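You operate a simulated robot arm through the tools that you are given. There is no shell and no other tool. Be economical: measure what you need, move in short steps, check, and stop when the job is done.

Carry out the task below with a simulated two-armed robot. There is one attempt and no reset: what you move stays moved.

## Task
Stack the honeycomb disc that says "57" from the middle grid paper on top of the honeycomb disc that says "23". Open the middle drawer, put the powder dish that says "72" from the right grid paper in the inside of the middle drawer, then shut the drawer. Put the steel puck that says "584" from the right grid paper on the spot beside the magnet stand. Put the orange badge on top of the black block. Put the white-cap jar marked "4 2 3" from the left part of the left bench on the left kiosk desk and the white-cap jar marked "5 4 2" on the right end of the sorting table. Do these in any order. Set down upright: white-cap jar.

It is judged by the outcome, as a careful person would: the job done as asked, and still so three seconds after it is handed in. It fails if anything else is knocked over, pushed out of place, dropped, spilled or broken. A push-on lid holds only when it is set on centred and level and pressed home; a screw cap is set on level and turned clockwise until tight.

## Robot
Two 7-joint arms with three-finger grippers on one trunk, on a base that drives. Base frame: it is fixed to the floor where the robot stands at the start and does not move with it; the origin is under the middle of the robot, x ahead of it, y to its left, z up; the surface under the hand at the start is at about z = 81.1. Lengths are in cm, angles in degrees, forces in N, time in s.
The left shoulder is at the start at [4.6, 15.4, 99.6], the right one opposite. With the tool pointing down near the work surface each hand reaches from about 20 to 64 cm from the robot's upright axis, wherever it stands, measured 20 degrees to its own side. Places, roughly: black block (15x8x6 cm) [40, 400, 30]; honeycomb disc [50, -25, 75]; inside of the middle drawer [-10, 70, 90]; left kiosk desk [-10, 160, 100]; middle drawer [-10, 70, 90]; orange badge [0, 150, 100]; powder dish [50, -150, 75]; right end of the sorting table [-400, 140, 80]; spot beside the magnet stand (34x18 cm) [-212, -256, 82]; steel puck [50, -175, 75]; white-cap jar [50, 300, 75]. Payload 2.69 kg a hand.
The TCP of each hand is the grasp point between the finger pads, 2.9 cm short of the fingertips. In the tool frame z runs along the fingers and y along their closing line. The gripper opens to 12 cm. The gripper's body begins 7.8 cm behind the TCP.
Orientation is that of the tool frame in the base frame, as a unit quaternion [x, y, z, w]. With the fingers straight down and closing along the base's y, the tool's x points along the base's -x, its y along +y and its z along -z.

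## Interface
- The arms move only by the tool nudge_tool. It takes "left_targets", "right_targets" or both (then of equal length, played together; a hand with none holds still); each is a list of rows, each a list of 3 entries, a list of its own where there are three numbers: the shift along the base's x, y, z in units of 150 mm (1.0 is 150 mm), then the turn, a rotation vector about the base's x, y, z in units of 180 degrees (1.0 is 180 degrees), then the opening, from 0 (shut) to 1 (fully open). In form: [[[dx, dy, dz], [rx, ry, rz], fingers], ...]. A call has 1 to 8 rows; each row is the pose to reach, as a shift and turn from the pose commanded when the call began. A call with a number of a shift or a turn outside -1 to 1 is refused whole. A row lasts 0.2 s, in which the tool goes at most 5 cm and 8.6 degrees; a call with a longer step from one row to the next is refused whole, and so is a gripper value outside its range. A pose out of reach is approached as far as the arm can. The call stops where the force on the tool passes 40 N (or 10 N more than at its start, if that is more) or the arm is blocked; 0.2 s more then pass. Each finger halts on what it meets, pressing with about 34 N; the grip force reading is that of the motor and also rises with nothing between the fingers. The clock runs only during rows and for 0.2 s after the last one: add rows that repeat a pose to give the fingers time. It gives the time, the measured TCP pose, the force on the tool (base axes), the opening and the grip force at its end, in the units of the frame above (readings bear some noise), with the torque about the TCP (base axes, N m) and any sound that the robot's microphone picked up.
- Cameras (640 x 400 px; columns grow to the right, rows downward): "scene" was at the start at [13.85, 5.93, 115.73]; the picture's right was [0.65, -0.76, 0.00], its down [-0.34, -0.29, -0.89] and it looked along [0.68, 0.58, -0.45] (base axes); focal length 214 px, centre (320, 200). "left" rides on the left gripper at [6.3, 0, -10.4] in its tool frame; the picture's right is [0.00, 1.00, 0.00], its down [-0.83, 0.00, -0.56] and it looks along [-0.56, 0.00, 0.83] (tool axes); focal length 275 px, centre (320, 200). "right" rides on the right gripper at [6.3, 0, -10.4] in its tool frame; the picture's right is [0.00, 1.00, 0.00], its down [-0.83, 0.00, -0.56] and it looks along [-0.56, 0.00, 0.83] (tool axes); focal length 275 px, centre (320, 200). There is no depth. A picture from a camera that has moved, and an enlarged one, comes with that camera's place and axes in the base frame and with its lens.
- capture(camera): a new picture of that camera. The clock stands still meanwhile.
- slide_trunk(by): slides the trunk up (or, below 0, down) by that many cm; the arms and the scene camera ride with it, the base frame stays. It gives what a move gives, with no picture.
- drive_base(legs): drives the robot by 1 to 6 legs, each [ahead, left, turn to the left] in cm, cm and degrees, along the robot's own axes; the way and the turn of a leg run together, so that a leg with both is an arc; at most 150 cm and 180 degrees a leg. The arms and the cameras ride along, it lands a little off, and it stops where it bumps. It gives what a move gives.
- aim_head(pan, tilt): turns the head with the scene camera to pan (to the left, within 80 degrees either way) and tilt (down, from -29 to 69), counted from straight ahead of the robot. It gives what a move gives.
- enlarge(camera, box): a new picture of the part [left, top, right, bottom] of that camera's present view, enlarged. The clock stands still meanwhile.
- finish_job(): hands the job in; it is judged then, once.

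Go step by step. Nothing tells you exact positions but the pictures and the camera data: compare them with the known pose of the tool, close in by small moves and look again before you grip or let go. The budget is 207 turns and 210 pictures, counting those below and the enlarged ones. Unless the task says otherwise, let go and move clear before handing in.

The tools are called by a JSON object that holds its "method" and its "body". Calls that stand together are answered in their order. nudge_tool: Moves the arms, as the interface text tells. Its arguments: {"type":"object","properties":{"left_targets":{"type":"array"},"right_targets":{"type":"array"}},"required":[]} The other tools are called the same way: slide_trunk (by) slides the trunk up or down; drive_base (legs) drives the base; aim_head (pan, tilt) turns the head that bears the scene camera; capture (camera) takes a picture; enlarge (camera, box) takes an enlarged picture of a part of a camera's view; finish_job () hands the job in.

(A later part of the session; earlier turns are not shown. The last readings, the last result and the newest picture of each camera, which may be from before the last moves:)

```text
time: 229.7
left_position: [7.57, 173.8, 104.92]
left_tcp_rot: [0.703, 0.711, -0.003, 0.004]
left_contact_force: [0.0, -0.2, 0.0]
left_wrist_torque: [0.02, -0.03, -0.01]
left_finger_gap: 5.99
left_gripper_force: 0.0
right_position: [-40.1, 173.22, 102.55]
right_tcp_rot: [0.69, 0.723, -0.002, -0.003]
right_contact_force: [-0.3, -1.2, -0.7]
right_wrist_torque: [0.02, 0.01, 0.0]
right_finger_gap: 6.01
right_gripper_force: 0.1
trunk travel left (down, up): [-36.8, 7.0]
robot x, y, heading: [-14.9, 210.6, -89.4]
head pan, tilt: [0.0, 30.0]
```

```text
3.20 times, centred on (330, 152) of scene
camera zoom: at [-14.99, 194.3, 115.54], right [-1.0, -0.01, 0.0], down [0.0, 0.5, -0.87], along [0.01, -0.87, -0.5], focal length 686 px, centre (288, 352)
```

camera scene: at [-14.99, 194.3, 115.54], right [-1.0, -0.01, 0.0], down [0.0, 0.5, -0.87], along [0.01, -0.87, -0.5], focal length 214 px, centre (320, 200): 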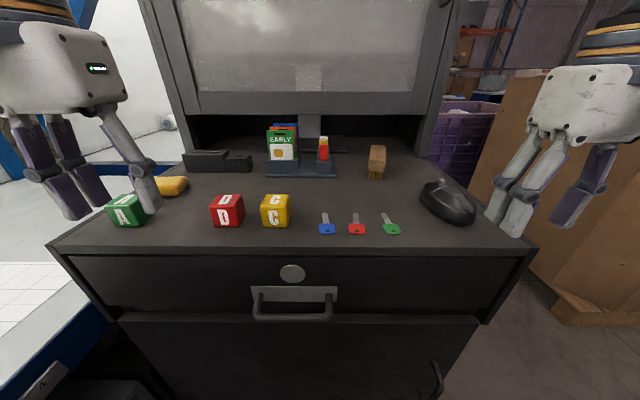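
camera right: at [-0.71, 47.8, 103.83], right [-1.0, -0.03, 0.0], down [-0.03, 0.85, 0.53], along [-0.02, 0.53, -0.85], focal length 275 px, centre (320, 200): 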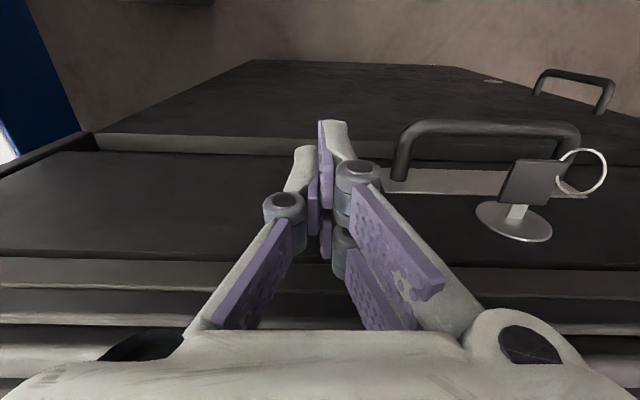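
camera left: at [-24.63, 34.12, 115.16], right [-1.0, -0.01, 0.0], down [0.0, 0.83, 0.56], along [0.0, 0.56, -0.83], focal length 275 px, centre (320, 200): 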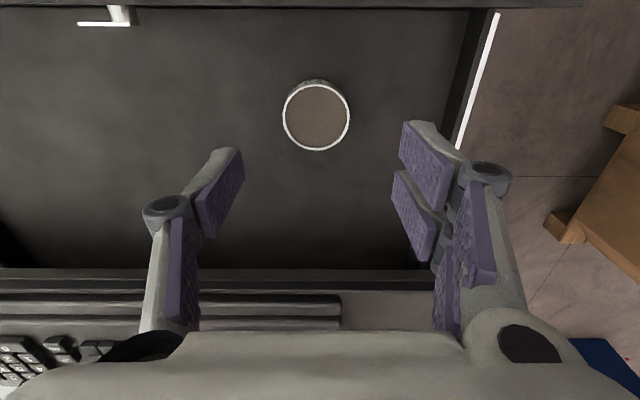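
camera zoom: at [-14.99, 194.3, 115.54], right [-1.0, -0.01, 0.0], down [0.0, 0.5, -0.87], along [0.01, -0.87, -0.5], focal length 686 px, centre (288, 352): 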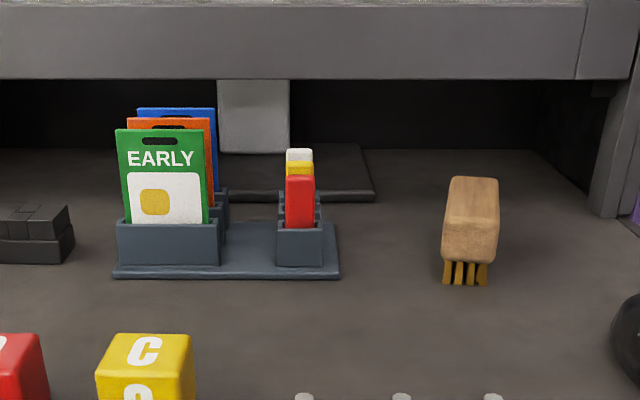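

The orange badge stands in the middle of a three-slot rack, about (-6.5,147). I'll check the geometry from the left wrist camera and lift the right hand clear of the mouse.

{"method": "nudge_tool", "body": {"right_targets": [[[0, 0.1, 0.2], [0, 0, 0], 0.5], [[0, 0.2, 0.4], [0, 0, 0], 0.5]], "left_targets": [[[-0.25, 0.1, 0.1], [0, 0, 0], 0.3], [[-0.5, 0.2, 0.3], [0, 0, 0], 0.3]]}}

{"method": "nudge_tool", "body": {"left_targets": [[[-0.2, 0, 0.1], [0, 0, 0], 0.2], [[-0.4, 0, 0.2], [0, 0, 0], 0.2]]}}

{"method": "capture", "body": {"camera": "left"}}

```text
refused: row 2 steps farther than a row can; nothing moved
```

```text
time: 230.3
left_position: [1.3, 173.97, 108.14]
left_tcp_rot: [0.704, 0.71, -0.004, 0.004]
left_contact_force: [-1.3, -0.2, 0.8]
left_wrist_torque: [0.0, -0.02, 0.02]
left_finger_gap: 2.41
left_gripper_force: 0.1
right_position: [-40.11, 173.33, 102.68]
right_tcp_rot: [0.69, 0.724, -0.003, -0.002]
right_contact_force: [-0.2, 1.2, 0.5]
right_wrist_torque: [0.02, 0.02, 0.01]
right_finger_gap: 6.01
right_gripper_force: 0.0
trunk travel left (down, up): [-36.8, 7.0]
robot x, y, heading: [-15.03, 210.27, -89.5]
head pan, tilt: [0.0, 30.0]
```

```text
96 pictures are left
camera left: at [1.34, 180.39, 118.56], right [1.0, 0.01, 0.0], down [0.01, -0.83, 0.56], along [0.0, -0.56, -0.83], focal length 275 px, centre (320, 200)
```

left: 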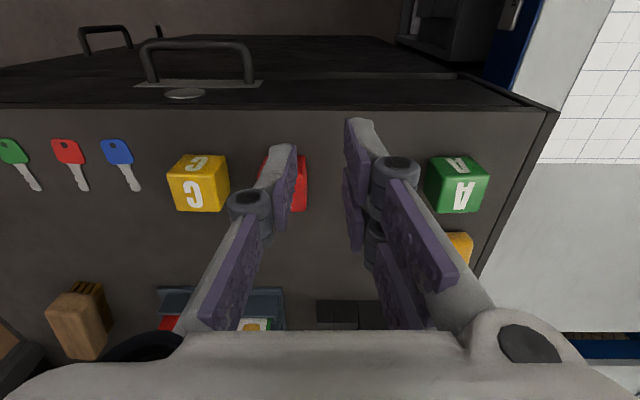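

Desk front is at y≈174, z≈97, monitor lip at y≈139. I'll raise the trunk and move closer so the left hand reaches the badge.

{"method": "slide_trunk", "body": {"by": 6.8}}

{"method": "drive_base", "body": {"legs": [[9, 0, -0.5]]}}

{"method": "nudge_tool", "body": {"left_targets": [[[-0.15, -0.1, 0], [0, 0, 0], 0.7], [[-0.3, -0.3, 0], [0, 0, 0], 0.7], [[-0.5, -0.45, 0], [0, 0, 0], 0.7], [[-0.5, -0.6, 0], [0, 0, 0], 0.7]]}}

{"method": "capture", "body": {"camera": "left"}}

{"method": "capture", "body": {"camera": "scene"}}

```text
time: 231.4
left_position: [1.57, 173.91, 114.67]
left_tcp_rot: [0.704, 0.71, -0.003, 0.002]
left_contact_force: [0.5, -0.6, -0.3]
left_wrist_torque: [0.05, 0.0, -0.01]
left_finger_gap: 2.4
left_gripper_force: 0.0
right_position: [-40.0, 173.21, 109.25]
right_tcp_rot: [0.69, 0.724, -0.002, -0.002]
right_contact_force: [-0.9, -1.1, -0.6]
right_wrist_torque: [0.03, -0.02, -0.01]
right_finger_gap: 5.99
right_gripper_force: 0.2
trunk travel left (down, up): [-43.6, 0.2]
robot x, y, heading: [-14.9, 210.16, -89.5]
head pan, tilt: [0.0, 30.0]
```

```text
time: 232.5
left_position: [1.39, 164.82, 114.75]
left_tcp_rot: [0.707, 0.707, -0.003, 0.004]
left_contact_force: [-0.4, -0.7, -0.9]
left_wrist_torque: [0.01, -0.01, -0.01]
left_finger_gap: 2.38
left_gripper_force: 0.1
right_position: [-40.38, 164.62, 109.36]
right_tcp_rot: [0.694, 0.72, -0.003, -0.002]
right_contact_force: [0.2, -0.3, 0.2]
right_wrist_torque: [0.03, -0.02, 0.02]
right_finger_gap: 6.01
right_gripper_force: 0.1
trunk travel left (down, up): [-43.6, 0.2]
robot x, y, heading: [-14.96, 200.99, -90.0]
head pan, tilt: [0.0, 30.0]
```

```text
time: 233.5
left_position: [-6.38, 155.87, 114.82]
left_tcp_rot: [0.707, 0.707, -0.004, 0.002]
left_contact_force: [0.5, -0.5, -0.2]
left_wrist_torque: [0.01, 0.0, 0.02]
left_finger_gap: 8.41
left_gripper_force: 0.0
right_position: [-40.3, 164.45, 109.23]
right_tcp_rot: [0.693, 0.72, -0.002, -0.004]
right_contact_force: [0.3, -0.4, -0.2]
right_wrist_torque: [0.04, 0.03, 0.01]
right_finger_gap: 6.02
right_gripper_force: 0.1
trunk travel left (down, up): [-43.6, 0.2]
robot x, y, heading: [-14.81, 201.1, -90.2]
head pan, tilt: [0.0, 30.0]
```

```text
95 pictures are left
camera left: at [-6.28, 162.18, 125.21], right [1.0, -0.01, 0.0], down [0.0, -0.83, 0.56], along [0.0, -0.56, -0.83], focal length 275 px, centre (320, 200)
```

left: 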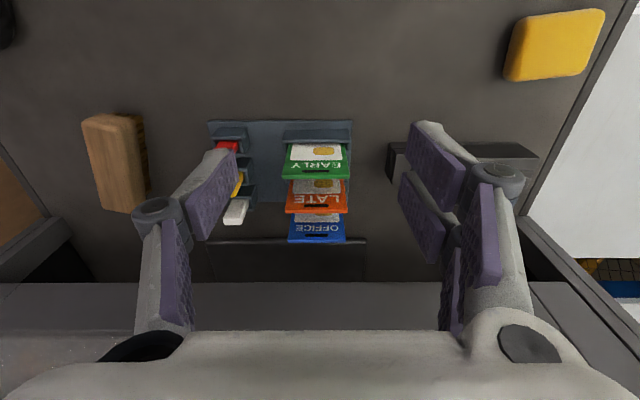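

```text
94 pictures are left
camera scene: at [-15.09, 191.67, 123.33], right [-1.0, 0.0, 0.0], down [0.0, 0.5, -0.87], along [0.0, -0.87, -0.5], focal length 214 px, centre (320, 200)
```

scene: 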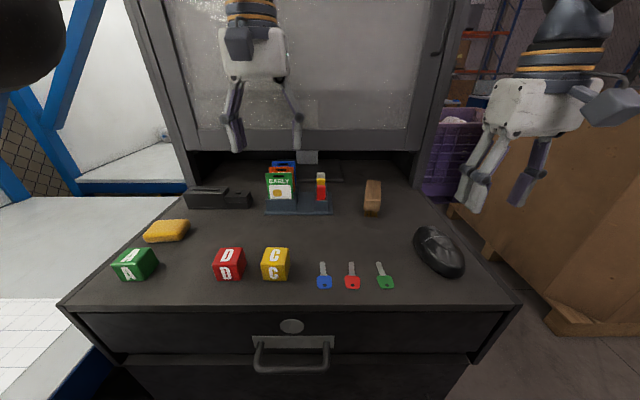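

Orange "LATE" badge top: centre (-6.5,148.3), z≈106.5, width ~5.4. Moving above, then descending with opening 7.2 cm.

{"method": "nudge_tool", "body": {"left_targets": [[[-0.005, -0.25, 0], [0, 0, 0], 0.6], [[-0.005, -0.5, 0], [0, 0, 0], 0.6], [[-0.005, -0.5, -0.2], [0, 0, 0], 0.6], [[-0.005, -0.5, -0.3], [0, 0, 0], 0.6], [[-0.005, -0.5, -0.3], [0, 0, 0], 0.6]]}}

{"method": "capture", "body": {"camera": "left"}}

{"method": "enlarge", "body": {"camera": "scene", "box": [200, 80, 400, 205]}}

```text
time: 234.7
left_position: [-5.44, 151.28, 109.24]
left_tcp_rot: [0.707, 0.707, -0.004, 0.004]
left_contact_force: [0.1, -0.3, 0.7]
left_wrist_torque: [-0.04, -0.01, 0.01]
left_finger_gap: 7.2
left_gripper_force: 0.1
left hand out of reach, approached as far as the arm can: row 1, 2, 3, 4, 5
right_position: [-40.47, 164.66, 109.37]
right_tcp_rot: [0.695, 0.719, -0.003, -0.002]
right_contact_force: [0.3, 0.3, -0.1]
right_wrist_torque: [0.02, 0.0, -0.02]
right_finger_gap: 6.02
right_gripper_force: 0.1
trunk travel left (down, up): [-43.6, 0.2]
robot x, y, heading: [-15.1, 201.45, -90.0]
head pan, tilt: [0.0, 30.0]
```

```text
93 pictures are left
camera left: at [-5.36, 157.73, 119.67], right [1.0, 0.0, 0.0], down [0.0, -0.82, 0.57], along [0.0, -0.57, -0.82], focal length 275 px, centre (320, 200)
```

left: 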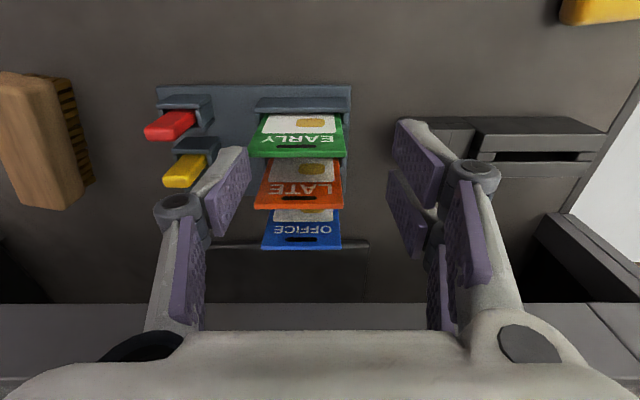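

```text
3.20 times, centred on (300, 142) of scene
camera zoom: at [-15.13, 191.82, 123.35], right [-1.0, 0.0, 0.0], down [0.0, 0.5, -0.87], along [0.0, -0.87, -0.5], focal length 686 px, centre (384, 384)
```

zoom: 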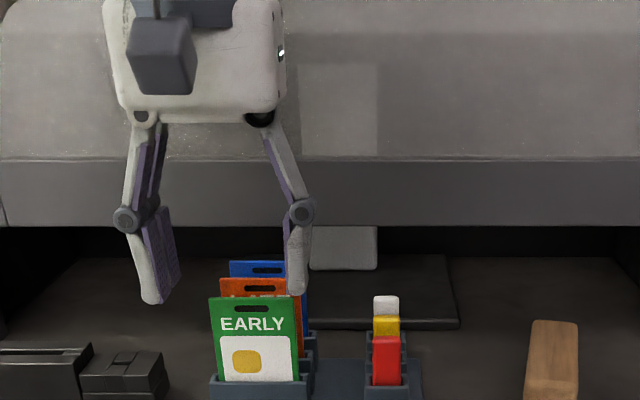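

Slightly out of reach. I'll raise the hand, shift the base a bit right and closer, and retry.

{"method": "nudge_tool", "body": {"left_targets": [[[0, 0.2, 0.2], [0, 0, 0], 0.6], [[0, 0.4, 0.35], [0, 0, 0], 0.6], [[0, 0.5, 0.4], [0, 0, 0], 0.6]]}}

{"method": "drive_base", "body": {"legs": [[0, -5, 0], [4, 0, 0]]}}

{"method": "nudge_tool", "body": {"left_targets": [[[0.2, -0.1, 0], [0, 0, 0], 0.6], [[0.3, -0.1, 0], [0, 0, 0], 0.6]]}}

{"method": "capture", "body": {"camera": "left"}}

```text
time: 235.5
left_position: [-5.5, 158.71, 115.18]
left_tcp_rot: [0.707, 0.707, -0.004, 0.004]
left_contact_force: [0.3, -0.4, 0.4]
left_wrist_torque: [0.0, -0.03, 0.01]
left_finger_gap: 7.21
left_gripper_force: 0.0
right_position: [-40.48, 164.57, 109.47]
right_tcp_rot: [0.694, 0.72, -0.003, -0.003]
right_contact_force: [0.4, 0.7, -0.8]
right_wrist_torque: [0.01, -0.03, -0.03]
right_finger_gap: 6.03
right_gripper_force: 0.1
trunk travel left (down, up): [-43.6, 0.2]
robot x, y, heading: [-14.76, 200.96, -90.3]
head pan, tilt: [0.0, 30.0]
```

```text
time: 237.0
left_position: [-10.4, 154.77, 115.1]
left_tcp_rot: [0.707, 0.708, -0.003, 0.003]
left_contact_force: [-0.2, -0.5, -0.2]
left_wrist_torque: [0.06, -0.03, -0.02]
left_finger_gap: 7.21
left_gripper_force: 0.1
right_position: [-45.34, 160.49, 109.36]
right_tcp_rot: [0.693, 0.721, -0.002, -0.003]
right_contact_force: [0.3, -0.4, 0.5]
right_wrist_torque: [0.01, -0.03, 0.02]
right_finger_gap: 6.01
right_gripper_force: 0.0
trunk travel left (down, up): [-43.6, 0.2]
robot x, y, heading: [-19.79, 197.43, -90.2]
head pan, tilt: [0.0, 30.0]
```

```text
time: 237.6
left_position: [-6.09, 153.42, 115.07]
left_tcp_rot: [0.707, 0.707, -0.003, 0.004]
left_contact_force: [-0.3, 0.5, -1.1]
left_wrist_torque: [-0.02, -0.02, 0.02]
left_finger_gap: 7.19
left_gripper_force: 0.0
right_position: [-45.28, 160.53, 109.45]
right_tcp_rot: [0.693, 0.721, -0.003, -0.003]
right_contact_force: [0.0, -0.6, 1.0]
right_wrist_torque: [0.01, -0.03, 0.02]
right_finger_gap: 6.0
right_gripper_force: 0.0
trunk travel left (down, up): [-43.6, 0.2]
robot x, y, heading: [-19.99, 197.28, -90.3]
head pan, tilt: [0.0, 30.0]
```

```text
91 pictures are left
camera left: at [-6.01, 159.78, 125.58], right [1.0, 0.0, 0.0], down [0.0, -0.83, 0.56], along [0.0, -0.56, -0.83], focal length 275 px, centre (320, 200)
```

left: 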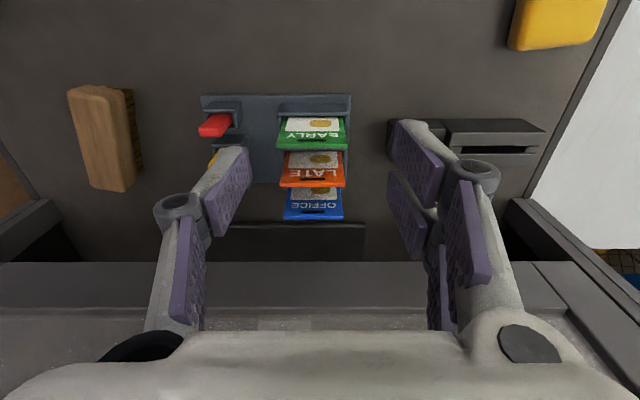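

Orange top confirmed at (-6.6,148.35). Moving over, then down.

{"method": "nudge_tool", "body": {"left_targets": [[[-0.033, -0.2, 0], [0, 0, 0], 0.6], [[-0.033, -0.34, -0.05], [0, 0, 0], 0.6], [[-0.033, -0.34, -0.3], [0, 0, 0], 0.6], [[-0.033, -0.34, -0.4], [0, 0, 0], 0.6], [[-0.033, -0.34, -0.4], [0, 0, 0], 0.6]]}}

{"method": "capture", "body": {"camera": "left"}}

{"method": "enlarge", "body": {"camera": "scene", "box": [180, 80, 380, 205]}}

```text
time: 238.8
left_position: [-6.56, 148.13, 109.21]
left_tcp_rot: [0.706, 0.708, -0.004, 0.003]
left_contact_force: [0.4, 0.4, -0.6]
left_wrist_torque: [0.0, 0.01, 0.01]
left_finger_gap: 7.18
left_gripper_force: 0.1
left hand out of reach, approached as far as the arm can: row 2
right_position: [-45.4, 160.55, 109.34]
right_tcp_rot: [0.693, 0.721, -0.003, -0.003]
right_contact_force: [-0.3, 0.8, 0.7]
right_wrist_torque: [-0.01, 0.01, 0.0]
right_finger_gap: 6.04
right_gripper_force: 0.1
trunk travel left (down, up): [-43.6, 0.2]
robot x, y, heading: [-19.9, 197.74, -90.1]
head pan, tilt: [0.0, 30.0]
```

```text
90 pictures are left
camera left: at [-6.47, 154.61, 119.7], right [1.0, 0.0, 0.0], down [0.0, -0.83, 0.56], along [0.0, -0.56, -0.83], focal length 275 px, centre (320, 200)
```

left: 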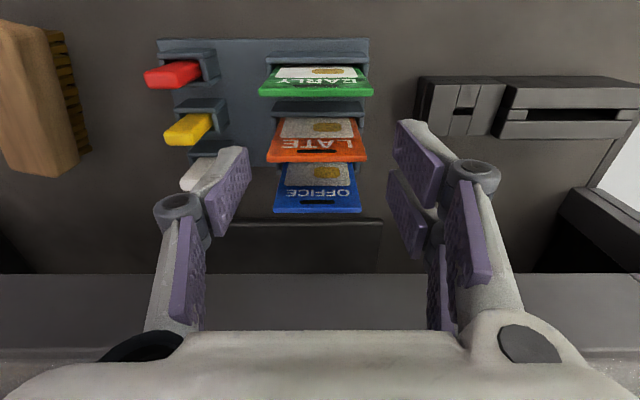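

```text
3.20 times, centred on (280, 142) of scene
camera zoom: at [-20.08, 187.76, 123.35], right [-1.0, 0.0, 0.0], down [0.0, 0.5, -0.87], along [0.0, -0.87, -0.5], focal length 686 px, centre (448, 384)
```

zoom: 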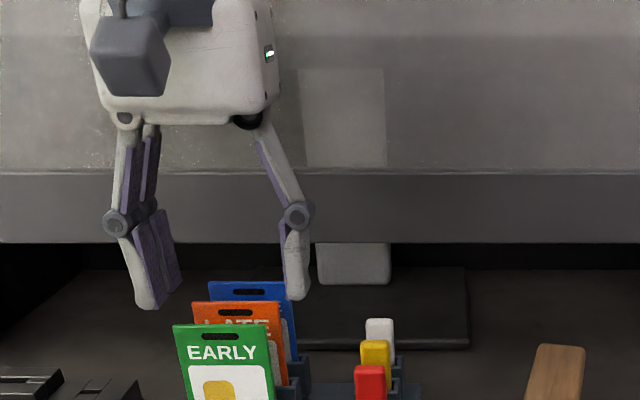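

Well aligned. Descending 2.6 cm and closing.

{"method": "nudge_tool", "body": {"left_targets": [[[-0.008, 0.005, -0.1], [0, 0, 0], 0.6], [[-0.008, 0.005, -0.18], [0, 0, 0], 0.6], [[-0.008, 0.005, -0.18], [0, 0, 0], 0.45], [[-0.008, 0.005, -0.18], [0, 0, 0], 0.3], [[-0.008, 0.005, -0.18], [0, 0, 0], 0.3], [[-0.008, 0.005, -0.18], [0, 0, 0], 0.3]]}}

{"method": "capture", "body": {"camera": "left"}}

```text
time: 240.2
left_position: [-6.66, 148.29, 106.55]
left_tcp_rot: [0.706, 0.708, -0.004, 0.005]
left_contact_force: [-2.9, 0.5, 1.6]
left_wrist_torque: [-0.04, 0.09, -0.01]
left_finger_gap: 3.78
left_gripper_force: 1.1
right_position: [-45.25, 160.59, 109.32]
right_tcp_rot: [0.694, 0.72, -0.002, -0.002]
right_contact_force: [0.2, 0.0, 1.0]
right_wrist_torque: [0.0, 0.01, -0.01]
right_finger_gap: 6.0
right_gripper_force: 0.0
trunk travel left (down, up): [-43.6, 0.2]
robot x, y, heading: [-20.34, 197.46, -90.2]
head pan, tilt: [0.0, 30.0]
```

```text
88 pictures are left
camera left: at [-6.6, 154.7, 117.03], right [1.0, 0.0, 0.0], down [0.0, -0.83, 0.56], along [0.0, -0.56, -0.83], focal length 275 px, centre (320, 200)
```

left: 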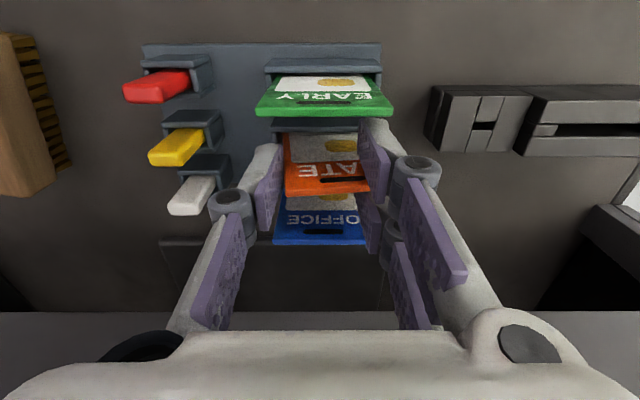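

The grip slipped past one edge. Reopening to look again.

{"method": "nudge_tool", "body": {"left_targets": [[[0, 0, 0], [0, 0, 0], 0.45], [[0, 0, 0], [0, 0, 0], 0.6], [[0, 0, 0], [0, 0, 0], 0.6]]}}

{"method": "capture", "body": {"camera": "left"}}

{"method": "enlarge", "body": {"camera": "scene", "box": [180, 110, 340, 210]}}

```text
time: 241.0
left_position: [-6.7, 148.22, 106.59]
left_tcp_rot: [0.707, 0.707, -0.005, 0.004]
left_contact_force: [-0.1, 0.1, 0.4]
left_wrist_torque: [0.04, -0.02, 0.02]
left_finger_gap: 7.22
left_gripper_force: 0.1
right_position: [-45.35, 160.53, 109.29]
right_tcp_rot: [0.693, 0.721, -0.002, -0.002]
right_contact_force: [0.3, -0.5, 0.5]
right_wrist_torque: [-0.01, 0.01, 0.01]
right_finger_gap: 5.99
right_gripper_force: 0.1
trunk travel left (down, up): [-43.6, 0.2]
robot x, y, heading: [-19.99, 197.43, -90.0]
head pan, tilt: [0.0, 30.0]
```

```text
87 pictures are left
camera left: at [-6.57, 154.69, 117.02], right [1.0, 0.0, 0.0], down [0.0, -0.83, 0.56], along [0.0, -0.56, -0.83], focal length 275 px, centre (320, 200)
```

left: 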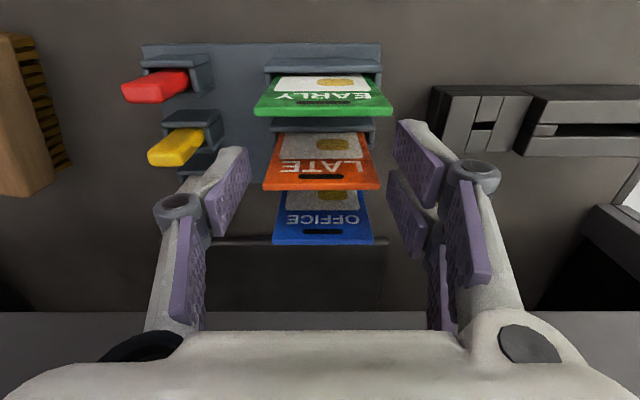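

```text
4.00 times, centred on (260, 160) of scene
camera zoom: at [-20.08, 187.75, 123.34], right [-1.0, 0.0, 0.0], down [0.0, 0.5, -0.87], along [0.0, -0.87, -0.5], focal length 858 px, centre (560, 360)
```

zoom: 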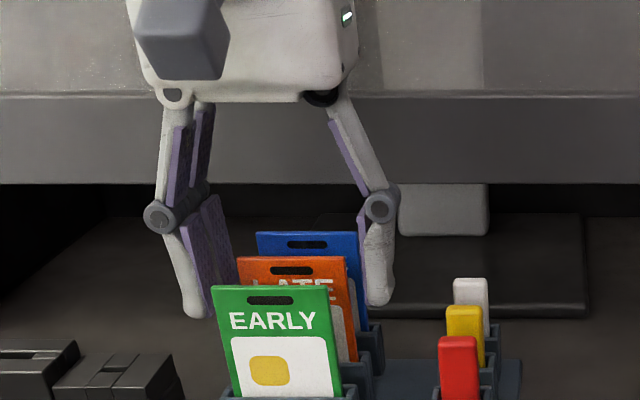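

The gripper is one finger against two prongs, so thin edges slip between. I'll pinch the badge across its thickness instead: raise, yaw the hand 90°, and straddle the badge.

{"method": "nudge_tool", "body": {"left_targets": [[[0, 0, 0.3], [0, 0, 0], 0.5], [[0, 0.1, 0.5], [0, 0, 0.045], 0.4], [[0, 0.2, 0.5], [0, 0, 0.09], 0.3], [[0, 0.2, 0.5], [0, 0, 0.135], 0.25], [[0, 0.2, 0.5], [0, 0, 0.18], 0.25], [[0, 0.2, 0.5], [0, 0, 0.225], 0.25], [[0, 0.2, 0.5], [0, 0, 0.27], 0.25], [[0, 0.2, 0.5], [0, 0, 0.315], 0.25]]}}

{"method": "nudge_tool", "body": {"left_targets": [[[0, 0, 0], [0, 0, 0.045], 0.25], [[0, 0, 0], [0, 0, 0.09], 0.25], [[0, 0, 0], [0, 0, 0.135], 0.25], [[0, 0, 0], [0, 0, 0.185], 0.25], [[0, 0, 0], [0, 0, 0.185], 0.25]]}}

{"method": "capture", "body": {"camera": "left"}}

{"method": "capture", "body": {"camera": "scene"}}

```text
time: 242.8
left_position: [-6.52, 151.28, 114.01]
left_tcp_rot: [0.285, 0.959, -0.002, 0.004]
left_contact_force: [0.3, 0.5, -0.3]
left_wrist_torque: [0.0, -0.01, 0.01]
left_finger_gap: 3.0
left_gripper_force: 0.2
right_position: [-45.33, 160.52, 109.38]
right_tcp_rot: [0.693, 0.721, -0.004, -0.003]
right_contact_force: [0.1, -0.3, 0.8]
right_wrist_torque: [0.02, 0.02, 0.01]
right_finger_gap: 6.0
right_gripper_force: 0.0
trunk travel left (down, up): [-43.6, 0.2]
robot x, y, heading: [-20.04, 197.56, -90.1]
head pan, tilt: [0.0, 30.0]
```

```text
refused: row 4 steps farther than a row can; nothing moved
```

```text
85 pictures are left
camera left: at [-11.85, 154.75, 124.42], right [0.55, 0.84, 0.0], down [0.69, -0.45, 0.56], along [0.47, -0.31, -0.83], focal length 275 px, centre (320, 200)
```

left: 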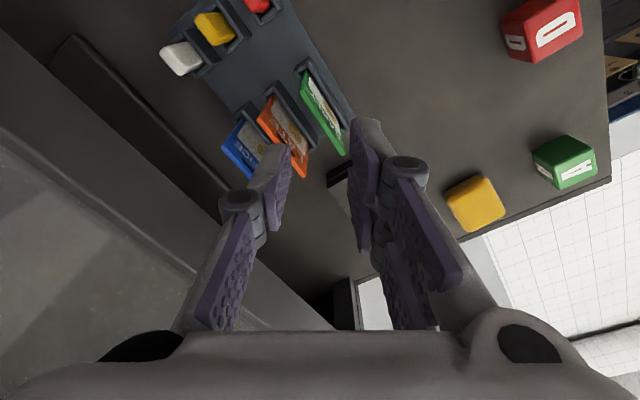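

```text
84 pictures are left
camera scene: at [-20.08, 187.75, 123.34], right [-1.0, 0.0, 0.0], down [0.0, 0.5, -0.87], along [0.0, -0.87, -0.5], focal length 214 px, centre (320, 200)
```

scene: 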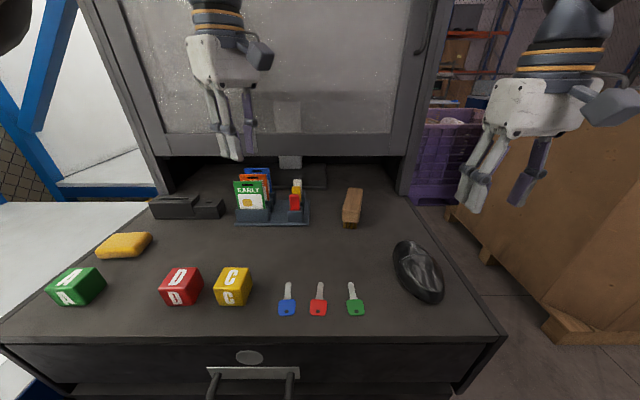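

Continuing the yaw to 90°.

{"method": "nudge_tool", "body": {"left_targets": [[[0, 0, 0], [0, 0, 0.045], 0.25], [[0, 0, 0], [0, 0, 0.09], 0.25], [[0, 0, 0], [0, 0, 0.135], 0.25], [[0, 0, 0], [0, 0, 0.18], 0.25], [[0, 0, 0], [0, 0, 0.184], 0.25]]}}

{"method": "capture", "body": {"camera": "left"}}

```text
time: 244.0
left_position: [-6.53, 151.17, 113.97]
left_tcp_rot: [0.0, 1.0, 0.0, 0.005]
left_contact_force: [-1.0, 0.0, -0.6]
left_wrist_torque: [0.0, -0.01, -0.04]
left_finger_gap: 2.97
left_gripper_force: 0.1
right_position: [-45.35, 160.6, 109.38]
right_tcp_rot: [0.693, 0.721, -0.002, -0.003]
right_contact_force: [0.3, 0.2, 0.1]
right_wrist_torque: [0.0, -0.01, -0.04]
right_finger_gap: 6.01
right_gripper_force: 0.0
trunk travel left (down, up): [-43.6, 0.2]
robot x, y, heading: [-19.89, 197.21, -90.4]
head pan, tilt: [0.0, 30.0]
```

```text
83 pictures are left
camera left: at [-12.89, 151.25, 124.45], right [0.0, 1.0, 0.0], down [0.83, 0.0, 0.56], along [0.56, 0.0, -0.83], focal length 275 px, centre (320, 200)
```

left: 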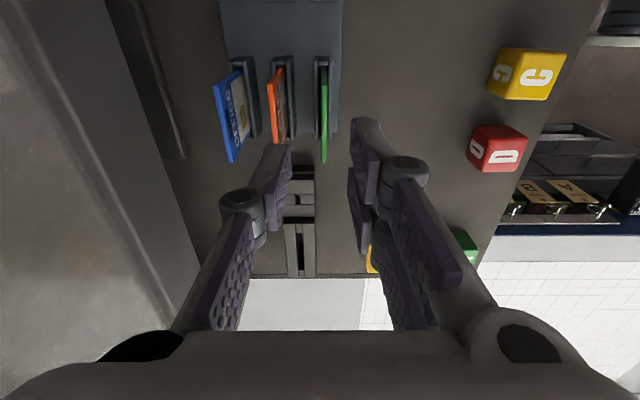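

Now closing is along y. Orange at y≈148.2. Moving over it and lowering partway.

{"method": "nudge_tool", "body": {"left_targets": [[[0, -0.2, 0], [0, 0, 0], 0.25], [[0, -0.2, -0.15], [0, 0, 0], 0.25], [[0, -0.2, -0.27], [0, 0, 0], 0.25], [[0, -0.2, -0.27], [0, 0, 0], 0.25]]}}

{"method": "capture", "body": {"camera": "left"}}

{"method": "enlarge", "body": {"camera": "scene", "box": [180, 110, 340, 210]}}

```text
time: 245.0
left_position: [-6.54, 148.21, 110.04]
left_tcp_rot: [0.001, 1.0, -0.001, 0.005]
left_contact_force: [0.7, -0.9, 0.2]
left_wrist_torque: [-0.01, 0.02, -0.01]
left_finger_gap: 3.0
left_gripper_force: 0.0
left hand out of reach, approached as far as the arm can: row 1
right_position: [-45.41, 160.48, 109.34]
right_tcp_rot: [0.694, 0.72, -0.003, -0.003]
right_contact_force: [-0.2, 0.3, -0.6]
right_wrist_torque: [-0.04, -0.03, 0.01]
right_finger_gap: 6.01
right_gripper_force: 0.1
trunk travel left (down, up): [-43.6, 0.2]
robot x, y, heading: [-19.76, 197.46, -90.3]
head pan, tilt: [0.0, 30.0]
```

```text
82 pictures are left
camera left: at [-12.9, 148.21, 120.46], right [0.01, 1.0, 0.0], down [0.83, -0.01, 0.56], along [0.56, 0.0, -0.83], focal length 275 px, centre (320, 200)
```

left: 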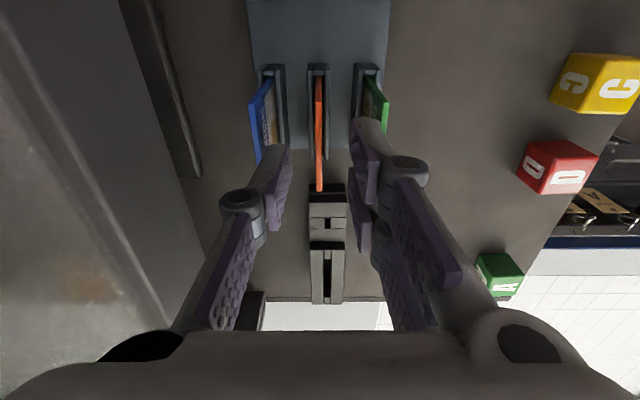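

```text
4.00 times, centred on (260, 160) of scene
camera zoom: at [-20.08, 187.74, 123.34], right [-1.0, 0.0, 0.0], down [0.0, 0.5, -0.87], along [0.0, -0.87, -0.5], focal length 858 px, centre (560, 360)
```

zoom: 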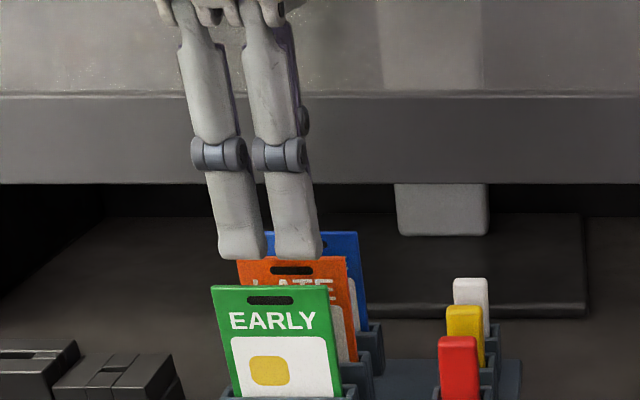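

Centred nicely. Descending 3.6 cm and pinching.

{"method": "nudge_tool", "body": {"left_targets": [[[0, 0, -0.1], [0, 0, 0], 0.25], [[0, 0, -0.2], [0, 0, 0], 0.25], [[0, 0, -0.245], [0, 0, 0], 0.25], [[0, 0, -0.245], [0, 0, 0], 0], [[0, 0, -0.245], [0, 0, 0], 0], [[0, 0, -0.245], [0, 0, 0], 0]]}}

{"method": "capture", "body": {"camera": "left"}}

```text
time: 246.4
left_position: [-6.49, 148.28, 106.23]
left_tcp_rot: [0.0, 1.0, 0.0, 0.005]
left_contact_force: [0.7, 0.1, 0.5]
left_wrist_torque: [0.0, -0.04, -0.02]
left_finger_gap: 0.58
left_gripper_force: 32.1
right_position: [-45.27, 160.59, 109.28]
right_tcp_rot: [0.693, 0.721, -0.002, -0.003]
right_contact_force: [-0.1, 0.1, 0.1]
right_wrist_torque: [-0.01, -0.04, 0.01]
right_finger_gap: 6.0
right_gripper_force: 0.1
trunk travel left (down, up): [-43.6, 0.2]
robot x, y, heading: [-20.38, 197.21, -89.8]
head pan, tilt: [0.0, 30.0]
```

```text
80 pictures are left
camera left: at [-12.89, 148.32, 116.72], right [0.01, 1.0, 0.0], down [0.83, -0.01, 0.56], along [0.56, 0.0, -0.83], focal length 275 px, centre (320, 200)
```

left: 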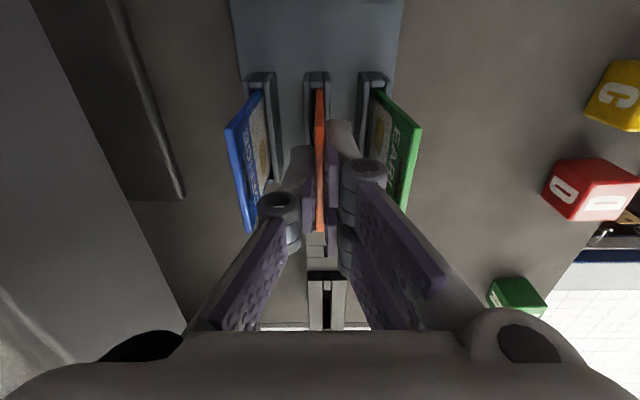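

Badge pinched (gap 0.58). Lifting 6 cm out of its slot, then sliding sideways (+x) between its neighbours' planes before pulling back.

{"method": "nudge_tool", "body": {"left_targets": [[[0, 0, 0.12], [0, 0, 0], 0], [[0, 0, 0.25], [0, 0, 0], 0], [[0, 0, 0.38], [0, 0, 0], 0], [[0, 0, 0.4], [0, 0, 0], 0]]}}

{"method": "capture", "body": {"camera": "scene"}}

{"method": "enlarge", "body": {"camera": "scene", "box": [160, 80, 360, 205]}}

```text
time: 247.4
left_position: [-6.56, 148.35, 112.16]
left_tcp_rot: [0.0, 1.0, 0.0, 0.005]
left_contact_force: [-1.3, -0.3, 0.8]
left_wrist_torque: [0.03, 0.0, 0.01]
left_finger_gap: 0.6
left_gripper_force: 31.5
right_position: [-45.35, 160.49, 109.37]
right_tcp_rot: [0.693, 0.721, -0.003, -0.003]
right_contact_force: [-0.6, 0.2, 0.2]
right_wrist_torque: [0.01, -0.01, -0.01]
right_finger_gap: 6.0
right_gripper_force: 0.0
trunk travel left (down, up): [-43.6, 0.2]
robot x, y, heading: [-20.26, 197.23, -90.2]
head pan, tilt: [0.0, 30.0]
```

```text
79 pictures are left
camera scene: at [-20.08, 187.75, 123.34], right [-1.0, 0.0, 0.0], down [0.0, 0.5, -0.87], along [0.0, -0.87, -0.5], focal length 214 px, centre (320, 200)
```

scene: 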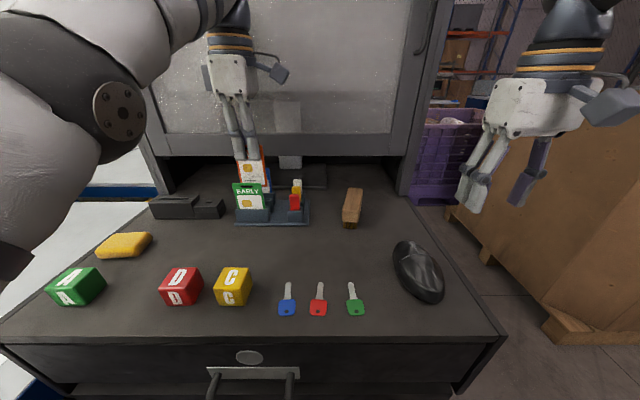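

```text
3.20 times, centred on (260, 142) of scene
camera zoom: at [-20.08, 187.75, 123.34], right [-1.0, 0.0, 0.0], down [0.0, 0.5, -0.87], along [0.0, -0.87, -0.5], focal length 686 px, centre (512, 384)
```

zoom: 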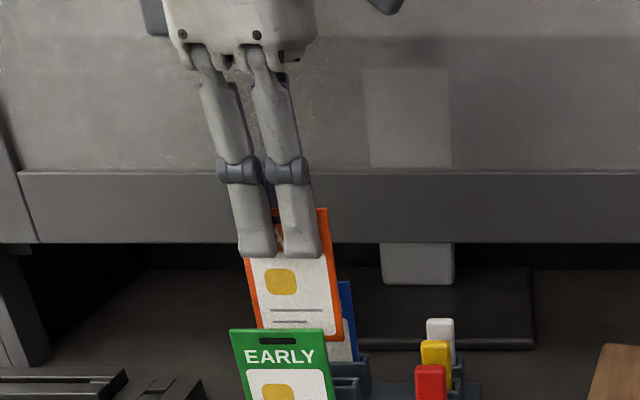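

Lifted free. Sliding +x then back (+y).

{"method": "nudge_tool", "body": {"left_targets": [[[0.2, 0, 0.05], [0, 0, 0], 0], [[0.45, 0, 0.08], [0, 0, 0], 0], [[0.62, 0, 0.08], [0, 0, 0], 0], [[0.62, 0.25, 0.12], [0, 0, 0], 0], [[0.62, 0.55, 0.15], [0, 0, 0], 0], [[0.62, 0.85, 0.15], [0, 0, 0], 0]]}}

{"method": "capture", "body": {"camera": "left"}}

{"method": "capture", "body": {"camera": "scene"}}

```text
time: 248.8
left_position: [2.81, 161.05, 114.56]
left_tcp_rot: [0.0, 1.0, 0.0, 0.003]
left_contact_force: [0.0, 0.8, 0.5]
left_wrist_torque: [-0.02, -0.05, 0.02]
left_finger_gap: 0.58
left_gripper_force: 31.8
right_position: [-45.53, 160.59, 109.31]
right_tcp_rot: [0.693, 0.721, -0.002, -0.002]
right_contact_force: [-0.3, 0.3, 0.0]
right_wrist_torque: [-0.03, -0.05, -0.03]
right_finger_gap: 5.99
right_gripper_force: 0.0
trunk travel left (down, up): [-43.6, 0.2]
robot x, y, heading: [-20.21, 197.41, -89.9]
head pan, tilt: [0.0, 30.0]
```

```text
77 pictures are left
camera left: at [-3.53, 161.09, 124.98], right [0.0, 1.0, 0.0], down [0.83, 0.0, 0.56], along [0.56, 0.0, -0.83], focal length 275 px, centre (320, 200)
```

left: 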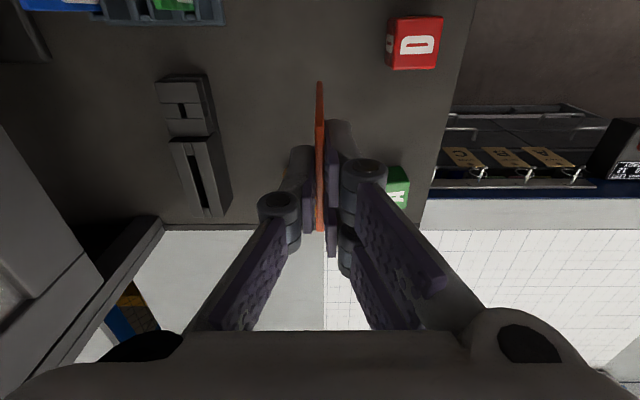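

```text
76 pictures are left
camera scene: at [-20.72, 187.8, 123.35], right [-1.0, 0.05, 0.0], down [0.03, 0.5, -0.87], along [-0.05, -0.87, -0.5], focal length 214 px, centre (320, 200)
```

scene: 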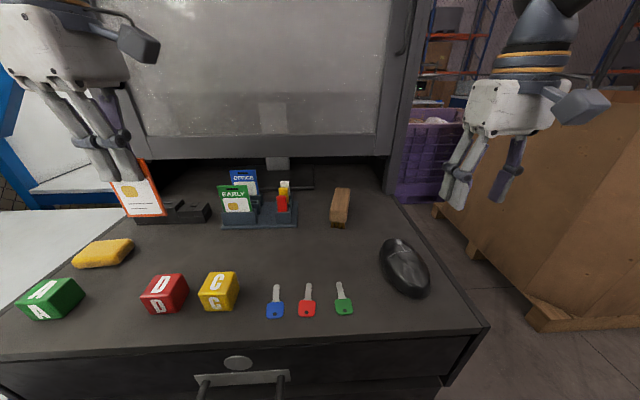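

Badge secured. Backing away and driving along the left bench toward y≈390.

{"method": "drive_base", "body": {"legs": [[-42, 0, 0], [0, -22, 0], [0, 0, 90], [0, 75, 0], [0, 70, 0]]}}

{"method": "aim_head", "body": {"pan": 0, "tilt": 35}}

{"method": "capture", "body": {"camera": "scene"}}

```text
time: 268.3
left_position: [-4.92, 405.57, 114.55]
left_tcp_rot: [-0.703, 0.711, 0.004, 0.004]
left_contact_force: [-0.7, -0.4, 0.6]
left_wrist_torque: [0.05, -0.02, -0.03]
left_finger_gap: 0.59
left_gripper_force: 32.0
right_position: [-5.06, 357.52, 109.36]
right_tcp_rot: [-0.015, 1.0, -0.005, 0.0]
right_contact_force: [0.3, 0.0, -0.8]
right_wrist_torque: [-0.04, -0.04, -0.03]
right_finger_gap: 6.0
right_gripper_force: 0.0
trunk travel left (down, up): [-43.6, 0.2]
robot x, y, heading: [-41.49, 382.98, -0.8]
head pan, tilt: [0.0, 30.0]
```

```text
time: 268.9
left_position: [-4.92, 405.6, 114.39]
left_tcp_rot: [-0.702, 0.712, 0.003, 0.001]
left_contact_force: [0.9, 0.5, 1.0]
left_wrist_torque: [-0.05, 0.02, 0.0]
left_finger_gap: 0.59
left_gripper_force: 31.5
right_position: [-5.03, 357.23, 109.35]
right_tcp_rot: [-0.014, 1.0, -0.003, 0.0]
right_contact_force: [-0.7, -0.5, -0.1]
right_wrist_torque: [-0.01, 0.03, -0.01]
right_finger_gap: 6.0
right_gripper_force: 0.1
trunk travel left (down, up): [-43.6, 0.2]
robot x, y, heading: [-41.35, 382.95, -1.0]
head pan, tilt: [0.0, 35.0]
```

```text
75 pictures are left
camera scene: at [-32.12, 382.48, 123.09], right [-0.07, -1.0, 0.0], down [-0.52, 0.04, -0.85], along [0.85, -0.06, -0.52], focal length 214 px, centre (320, 200)
```

scene: 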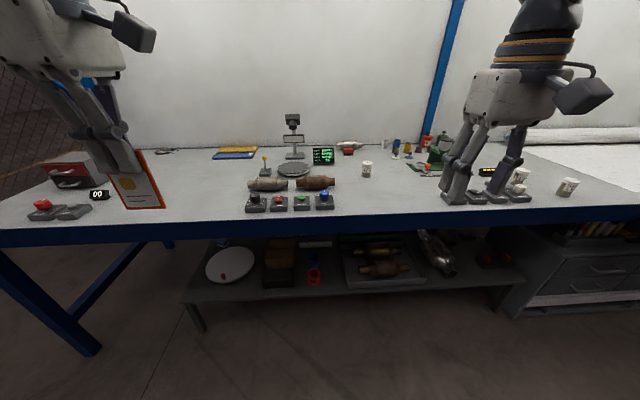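

The lower shelf under the bench holds items; a dark block may be around (280,260). Zooming in there and at the jars.

{"method": "enlarge", "body": {"camera": "scene", "box": [180, 225, 400, 320]}}

{"method": "enlarge", "body": {"camera": "scene", "box": [340, 120, 600, 220]}}

```text
2.91 times, centred on (290, 272) of scene
camera zoom: at [-32.12, 382.48, 123.09], right [-0.07, -1.0, 0.0], down [-0.52, 0.04, -0.85], along [0.85, -0.06, -0.52], focal length 624 px, centre (407, -11)
```

zoom: 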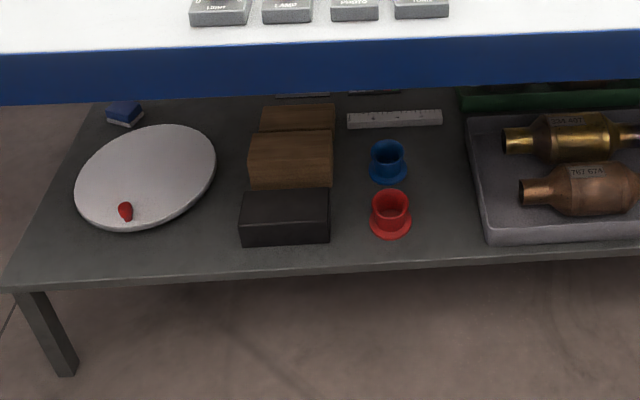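

```text
2.46 times, centred on (470, 170) of scene
camera zoom: at [-32.12, 382.48, 123.09], right [-0.07, -1.0, 0.0], down [-0.52, 0.04, -0.85], along [0.85, -0.06, -0.52], focal length 528 px, centre (-49, 274)
```

zoom: 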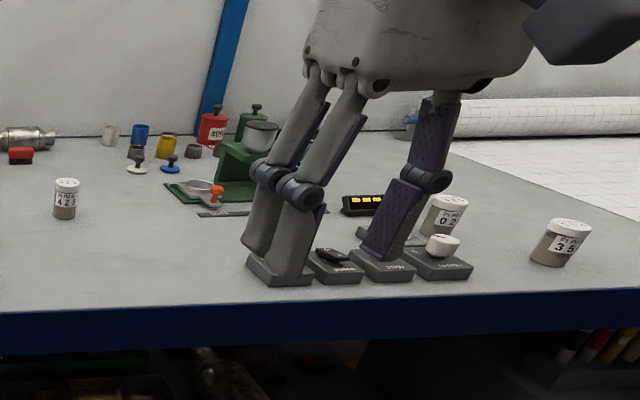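

The black block's top is at about x 39–47, y 391–407, z≈33 on the lower shelf. I'll back up a little and pitch the left hand forward so the badge lies horizontal.

{"method": "drive_base", "body": {"legs": [[-9, 0, 1]]}}

{"method": "nudge_tool", "body": {"left_targets": [[[0.12, 0, 0], [0, -0.045, 0], 0], [[0.25, 0, 0], [0, -0.09, 0], 0], [[0.37, 0, 0], [0, -0.135, 0], 0], [[0.5, 0, 0], [0, -0.18, 0], 0], [[0.62, 0, 0], [0, -0.225, 0], 0], [[0.75, 0, 0], [0, -0.27, 0], 0], [[0.87, 0, 0], [0, -0.315, 0], 0], [[1, 0, 0], [0, -0.36, 0], 0]]}}

{"method": "nudge_tool", "body": {"left_targets": [[[0.1, 0, 0], [0, -0.045, 0], 0], [[0.2, 0, 0], [0, -0.09, 0], 0], [[0.3, 0, 0], [0, -0.135, 0], 0], [[0.3, 0, 0], [0, -0.14, 0], 0]]}}

{"method": "capture", "body": {"camera": "scene"}}

```text
time: 270.0
left_position: [-14.56, 406.24, 114.46]
left_tcp_rot: [0.709, -0.706, -0.003, -0.003]
left_contact_force: [-0.9, -0.8, 0.1]
left_wrist_torque: [-0.01, -0.03, 0.01]
left_finger_gap: 0.59
left_gripper_force: 32.2
right_position: [-13.86, 358.08, 109.37]
right_tcp_rot: [-0.023, 1.0, -0.003, 0.001]
right_contact_force: [-0.4, 0.5, 0.1]
right_wrist_torque: [0.02, -0.06, 0.02]
right_finger_gap: 6.01
right_gripper_force: 0.1
trunk travel left (down, up): [-43.6, 0.2]
robot x, y, heading: [-50.53, 383.29, 0.4]
head pan, tilt: [0.0, 35.0]
```

```text
time: 271.8
left_position: [2.6, 407.47, 113.71]
left_tcp_rot: [0.601, -0.593, 0.377, -0.38]
left_contact_force: [0.3, -0.1, 0.4]
left_wrist_torque: [0.03, 0.01, 0.03]
left_finger_gap: 0.59
left_gripper_force: 31.9
left hand out of reach, approached as far as the arm can: row 1, 2, 3, 4, 5, 6, 7, 8
right_position: [-13.81, 357.98, 109.28]
right_tcp_rot: [-0.023, 1.0, -0.004, -0.001]
right_contact_force: [0.5, 0.3, -0.3]
right_wrist_torque: [-0.03, -0.01, 0.02]
right_finger_gap: 6.02
right_gripper_force: 0.1
trunk travel left (down, up): [-43.6, 0.2]
robot x, y, heading: [-50.64, 383.25, 0.3]
head pan, tilt: [0.0, 35.0]
```

```text
time: 272.8
left_position: [7.0, 408.95, 115.05]
left_tcp_rot: [-0.502, 0.503, -0.498, 0.497]
left_contact_force: [-0.9, -0.1, 0.0]
left_wrist_torque: [-0.01, -0.04, -0.04]
left_finger_gap: 0.61
left_gripper_force: 31.9
left hand out of reach, approached as far as the arm can: row 3, 4
right_position: [-13.8, 358.14, 109.44]
right_tcp_rot: [-0.023, 1.0, -0.004, 0.0]
right_contact_force: [0.2, 0.8, 0.6]
right_wrist_torque: [0.01, -0.05, 0.04]
right_finger_gap: 5.99
right_gripper_force: 0.0
trunk travel left (down, up): [-43.6, 0.2]
robot x, y, heading: [-50.46, 383.34, 0.3]
head pan, tilt: [0.0, 35.0]
```

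```text
72 pictures are left
camera scene: at [-41.47, 383.15, 122.56], right [0.0, -1.0, 0.0], down [-0.57, 0.0, -0.82], along [0.82, 0.0, -0.57], focal length 214 px, centre (320, 200)
```

scene: 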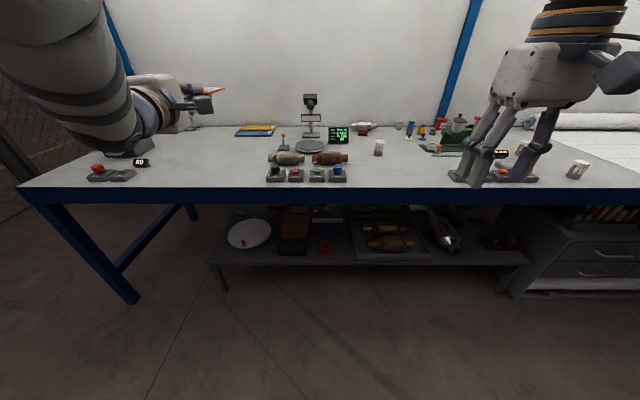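

Hand is horizontal with the badge flat. Now lowering the trunk fully and then testing how far down the hand can go.

{"method": "slide_trunk", "body": {"by": -43.4}}

{"method": "nudge_tool", "body": {"left_targets": [[[-0.05, 0, -0.2], [0, 0, 0], 0], [[-0.1, 0, -0.4], [0, 0, 0], 0], [[-0.1, 0, -0.6], [0, 0, 0], 0], [[-0.1, 0, -0.8], [0, 0, 0], 0], [[-0.1, 0, -1], [0, 0, 0], 0], [[-0.1, 0, -1], [0, 0, 0], 0]]}}

{"method": "capture", "body": {"camera": "scene"}}

```text
refused: -43.4 is not a number from -40 to 40
```

```text
time: 274.4
left_position: [4.48, 409.86, 94.56]
left_tcp_rot: [-0.511, 0.537, -0.454, 0.494]
left_contact_force: [0.6, -0.6, 0.7]
left_wrist_torque: [-0.03, 0.04, 0.07]
left_finger_gap: 0.6
left_gripper_force: 32.2
left hand out of reach, approached as far as the arm can: row 1, 2, 3, 4, 5
right_position: [-13.73, 357.92, 109.57]
right_tcp_rot: [-0.022, 1.0, -0.003, 0.001]
right_contact_force: [0.4, -0.6, -0.1]
right_wrist_torque: [0.05, -0.02, 0.02]
right_finger_gap: 6.0
right_gripper_force: 0.1
trunk travel left (down, up): [-43.6, 0.2]
robot x, y, heading: [-50.89, 382.9, 0.4]
head pan, tilt: [0.0, 35.0]
stopped in row 6 (left hand): the arm was blocked; the commanded pose is now the measured one
```

```text
71 pictures are left
camera scene: at [-41.53, 382.96, 122.61], right [0.0, -1.0, 0.0], down [-0.57, 0.0, -0.82], along [0.82, 0.0, -0.57], focal length 214 px, centre (320, 200)
```

scene: 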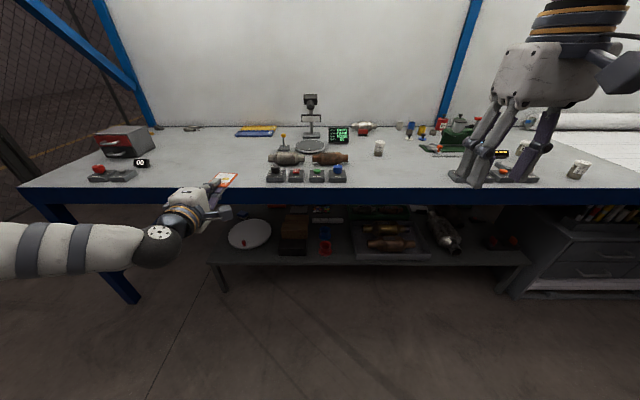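

The arm adopts a good posture. Lowering the trunk 40+3 cm and continuing downward with the arm.

{"method": "slide_trunk", "body": {"by": -40}}

{"method": "slide_trunk", "body": {"by": -3.5}}

{"method": "nudge_tool", "body": {"left_targets": [[[0, 0, -0.15], [0, -0.02, 0], 0], [[0, 0, -0.3], [0, -0.03, 0], 0], [[0, 0, -0.45], [0, -0.035, 0], 0], [[0, 0, -0.6], [0, -0.035, 0], 0], [[0, 0, -0.75], [0, -0.035, 0], 0], [[0, 0, -0.75], [0, -0.035, 0], 0]]}}

{"method": "aim_head", "body": {"pan": 0, "tilt": 30}}

{"method": "capture", "body": {"camera": "scene"}}

```text
time: 278.3
left_position: [4.49, 410.0, 54.31]
left_tcp_rot: [-0.512, 0.537, -0.455, 0.493]
left_contact_force: [0.0, 0.9, 0.0]
left_wrist_torque: [-0.02, 0.01, -0.01]
left_finger_gap: 0.6
left_gripper_force: 31.7
right_position: [-9.5, 358.02, 64.13]
right_tcp_rot: [-0.022, 0.997, -0.002, -0.075]
right_contact_force: [0.3, 0.0, 0.5]
right_wrist_torque: [0.01, -0.01, -0.02]
right_finger_gap: 6.0
right_gripper_force: 0.0
trunk travel left (down, up): [-3.6, 40.2]
robot x, y, heading: [-50.56, 382.96, 0.2]
head pan, tilt: [0.0, 35.0]
```

```text
time: 279.1
left_position: [4.52, 410.14, 50.87]
left_tcp_rot: [-0.512, 0.536, -0.455, 0.493]
left_contact_force: [0.3, -0.1, 0.1]
left_wrist_torque: [0.0, 0.02, 0.02]
left_finger_gap: 0.59
left_gripper_force: 32.3
right_position: [-9.46, 358.1, 60.59]
right_tcp_rot: [-0.023, 0.997, -0.002, -0.075]
right_contact_force: [-0.5, 0.4, 0.5]
right_wrist_torque: [0.0, 0.0, -0.01]
right_finger_gap: 6.0
right_gripper_force: 0.0
trunk travel left (down, up): [-0.1, 43.7]
robot x, y, heading: [-50.67, 383.04, 0.2]
head pan, tilt: [0.0, 35.0]
```

```text
time: 280.5
left_position: [4.32, 409.95, 39.52]
left_tcp_rot: [-0.487, 0.508, -0.483, 0.522]
left_contact_force: [0.4, 0.3, -0.3]
left_wrist_torque: [-0.02, 0.03, 0.0]
left_finger_gap: 0.6
left_gripper_force: 31.9
right_position: [-9.39, 358.05, 60.62]
right_tcp_rot: [-0.023, 0.997, -0.001, -0.076]
right_contact_force: [-0.1, -0.4, -0.4]
right_wrist_torque: [-0.05, 0.02, 0.02]
right_finger_gap: 5.98
right_gripper_force: 0.0
trunk travel left (down, up): [-0.1, 43.7]
robot x, y, heading: [-50.84, 383.09, 0.2]
head pan, tilt: [0.0, 35.0]
```

```text
time: 281.1
left_position: [4.43, 410.04, 39.68]
left_tcp_rot: [-0.487, 0.508, -0.483, 0.522]
left_contact_force: [0.4, -0.2, 0.5]
left_wrist_torque: [-0.01, -0.01, 0.02]
left_finger_gap: 0.58
left_gripper_force: 32.0
right_position: [-9.56, 358.05, 60.62]
right_tcp_rot: [-0.023, 0.997, -0.003, -0.075]
right_contact_force: [-0.6, -0.5, 0.3]
right_wrist_torque: [-0.02, 0.02, 0.0]
right_finger_gap: 6.02
right_gripper_force: 0.1
trunk travel left (down, up): [-0.1, 43.7]
robot x, y, heading: [-50.89, 383.23, 0.0]
head pan, tilt: [0.0, 30.0]
```

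```text
70 pictures are left
camera scene: at [-23.29, 383.25, 77.26], right [0.01, -1.0, 0.0], down [-0.5, 0.0, -0.87], along [0.87, 0.0, -0.5], focal length 214 px, centre (320, 200)
```

scene: 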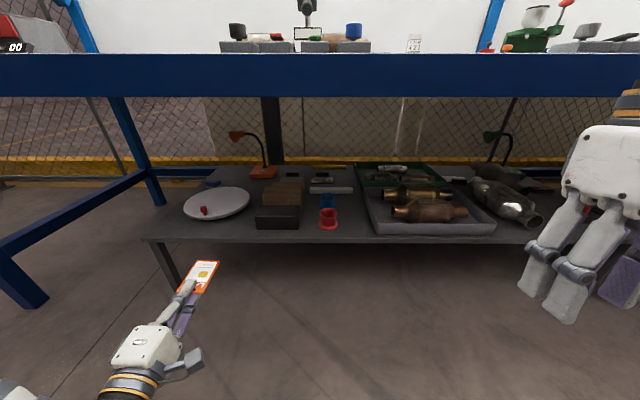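

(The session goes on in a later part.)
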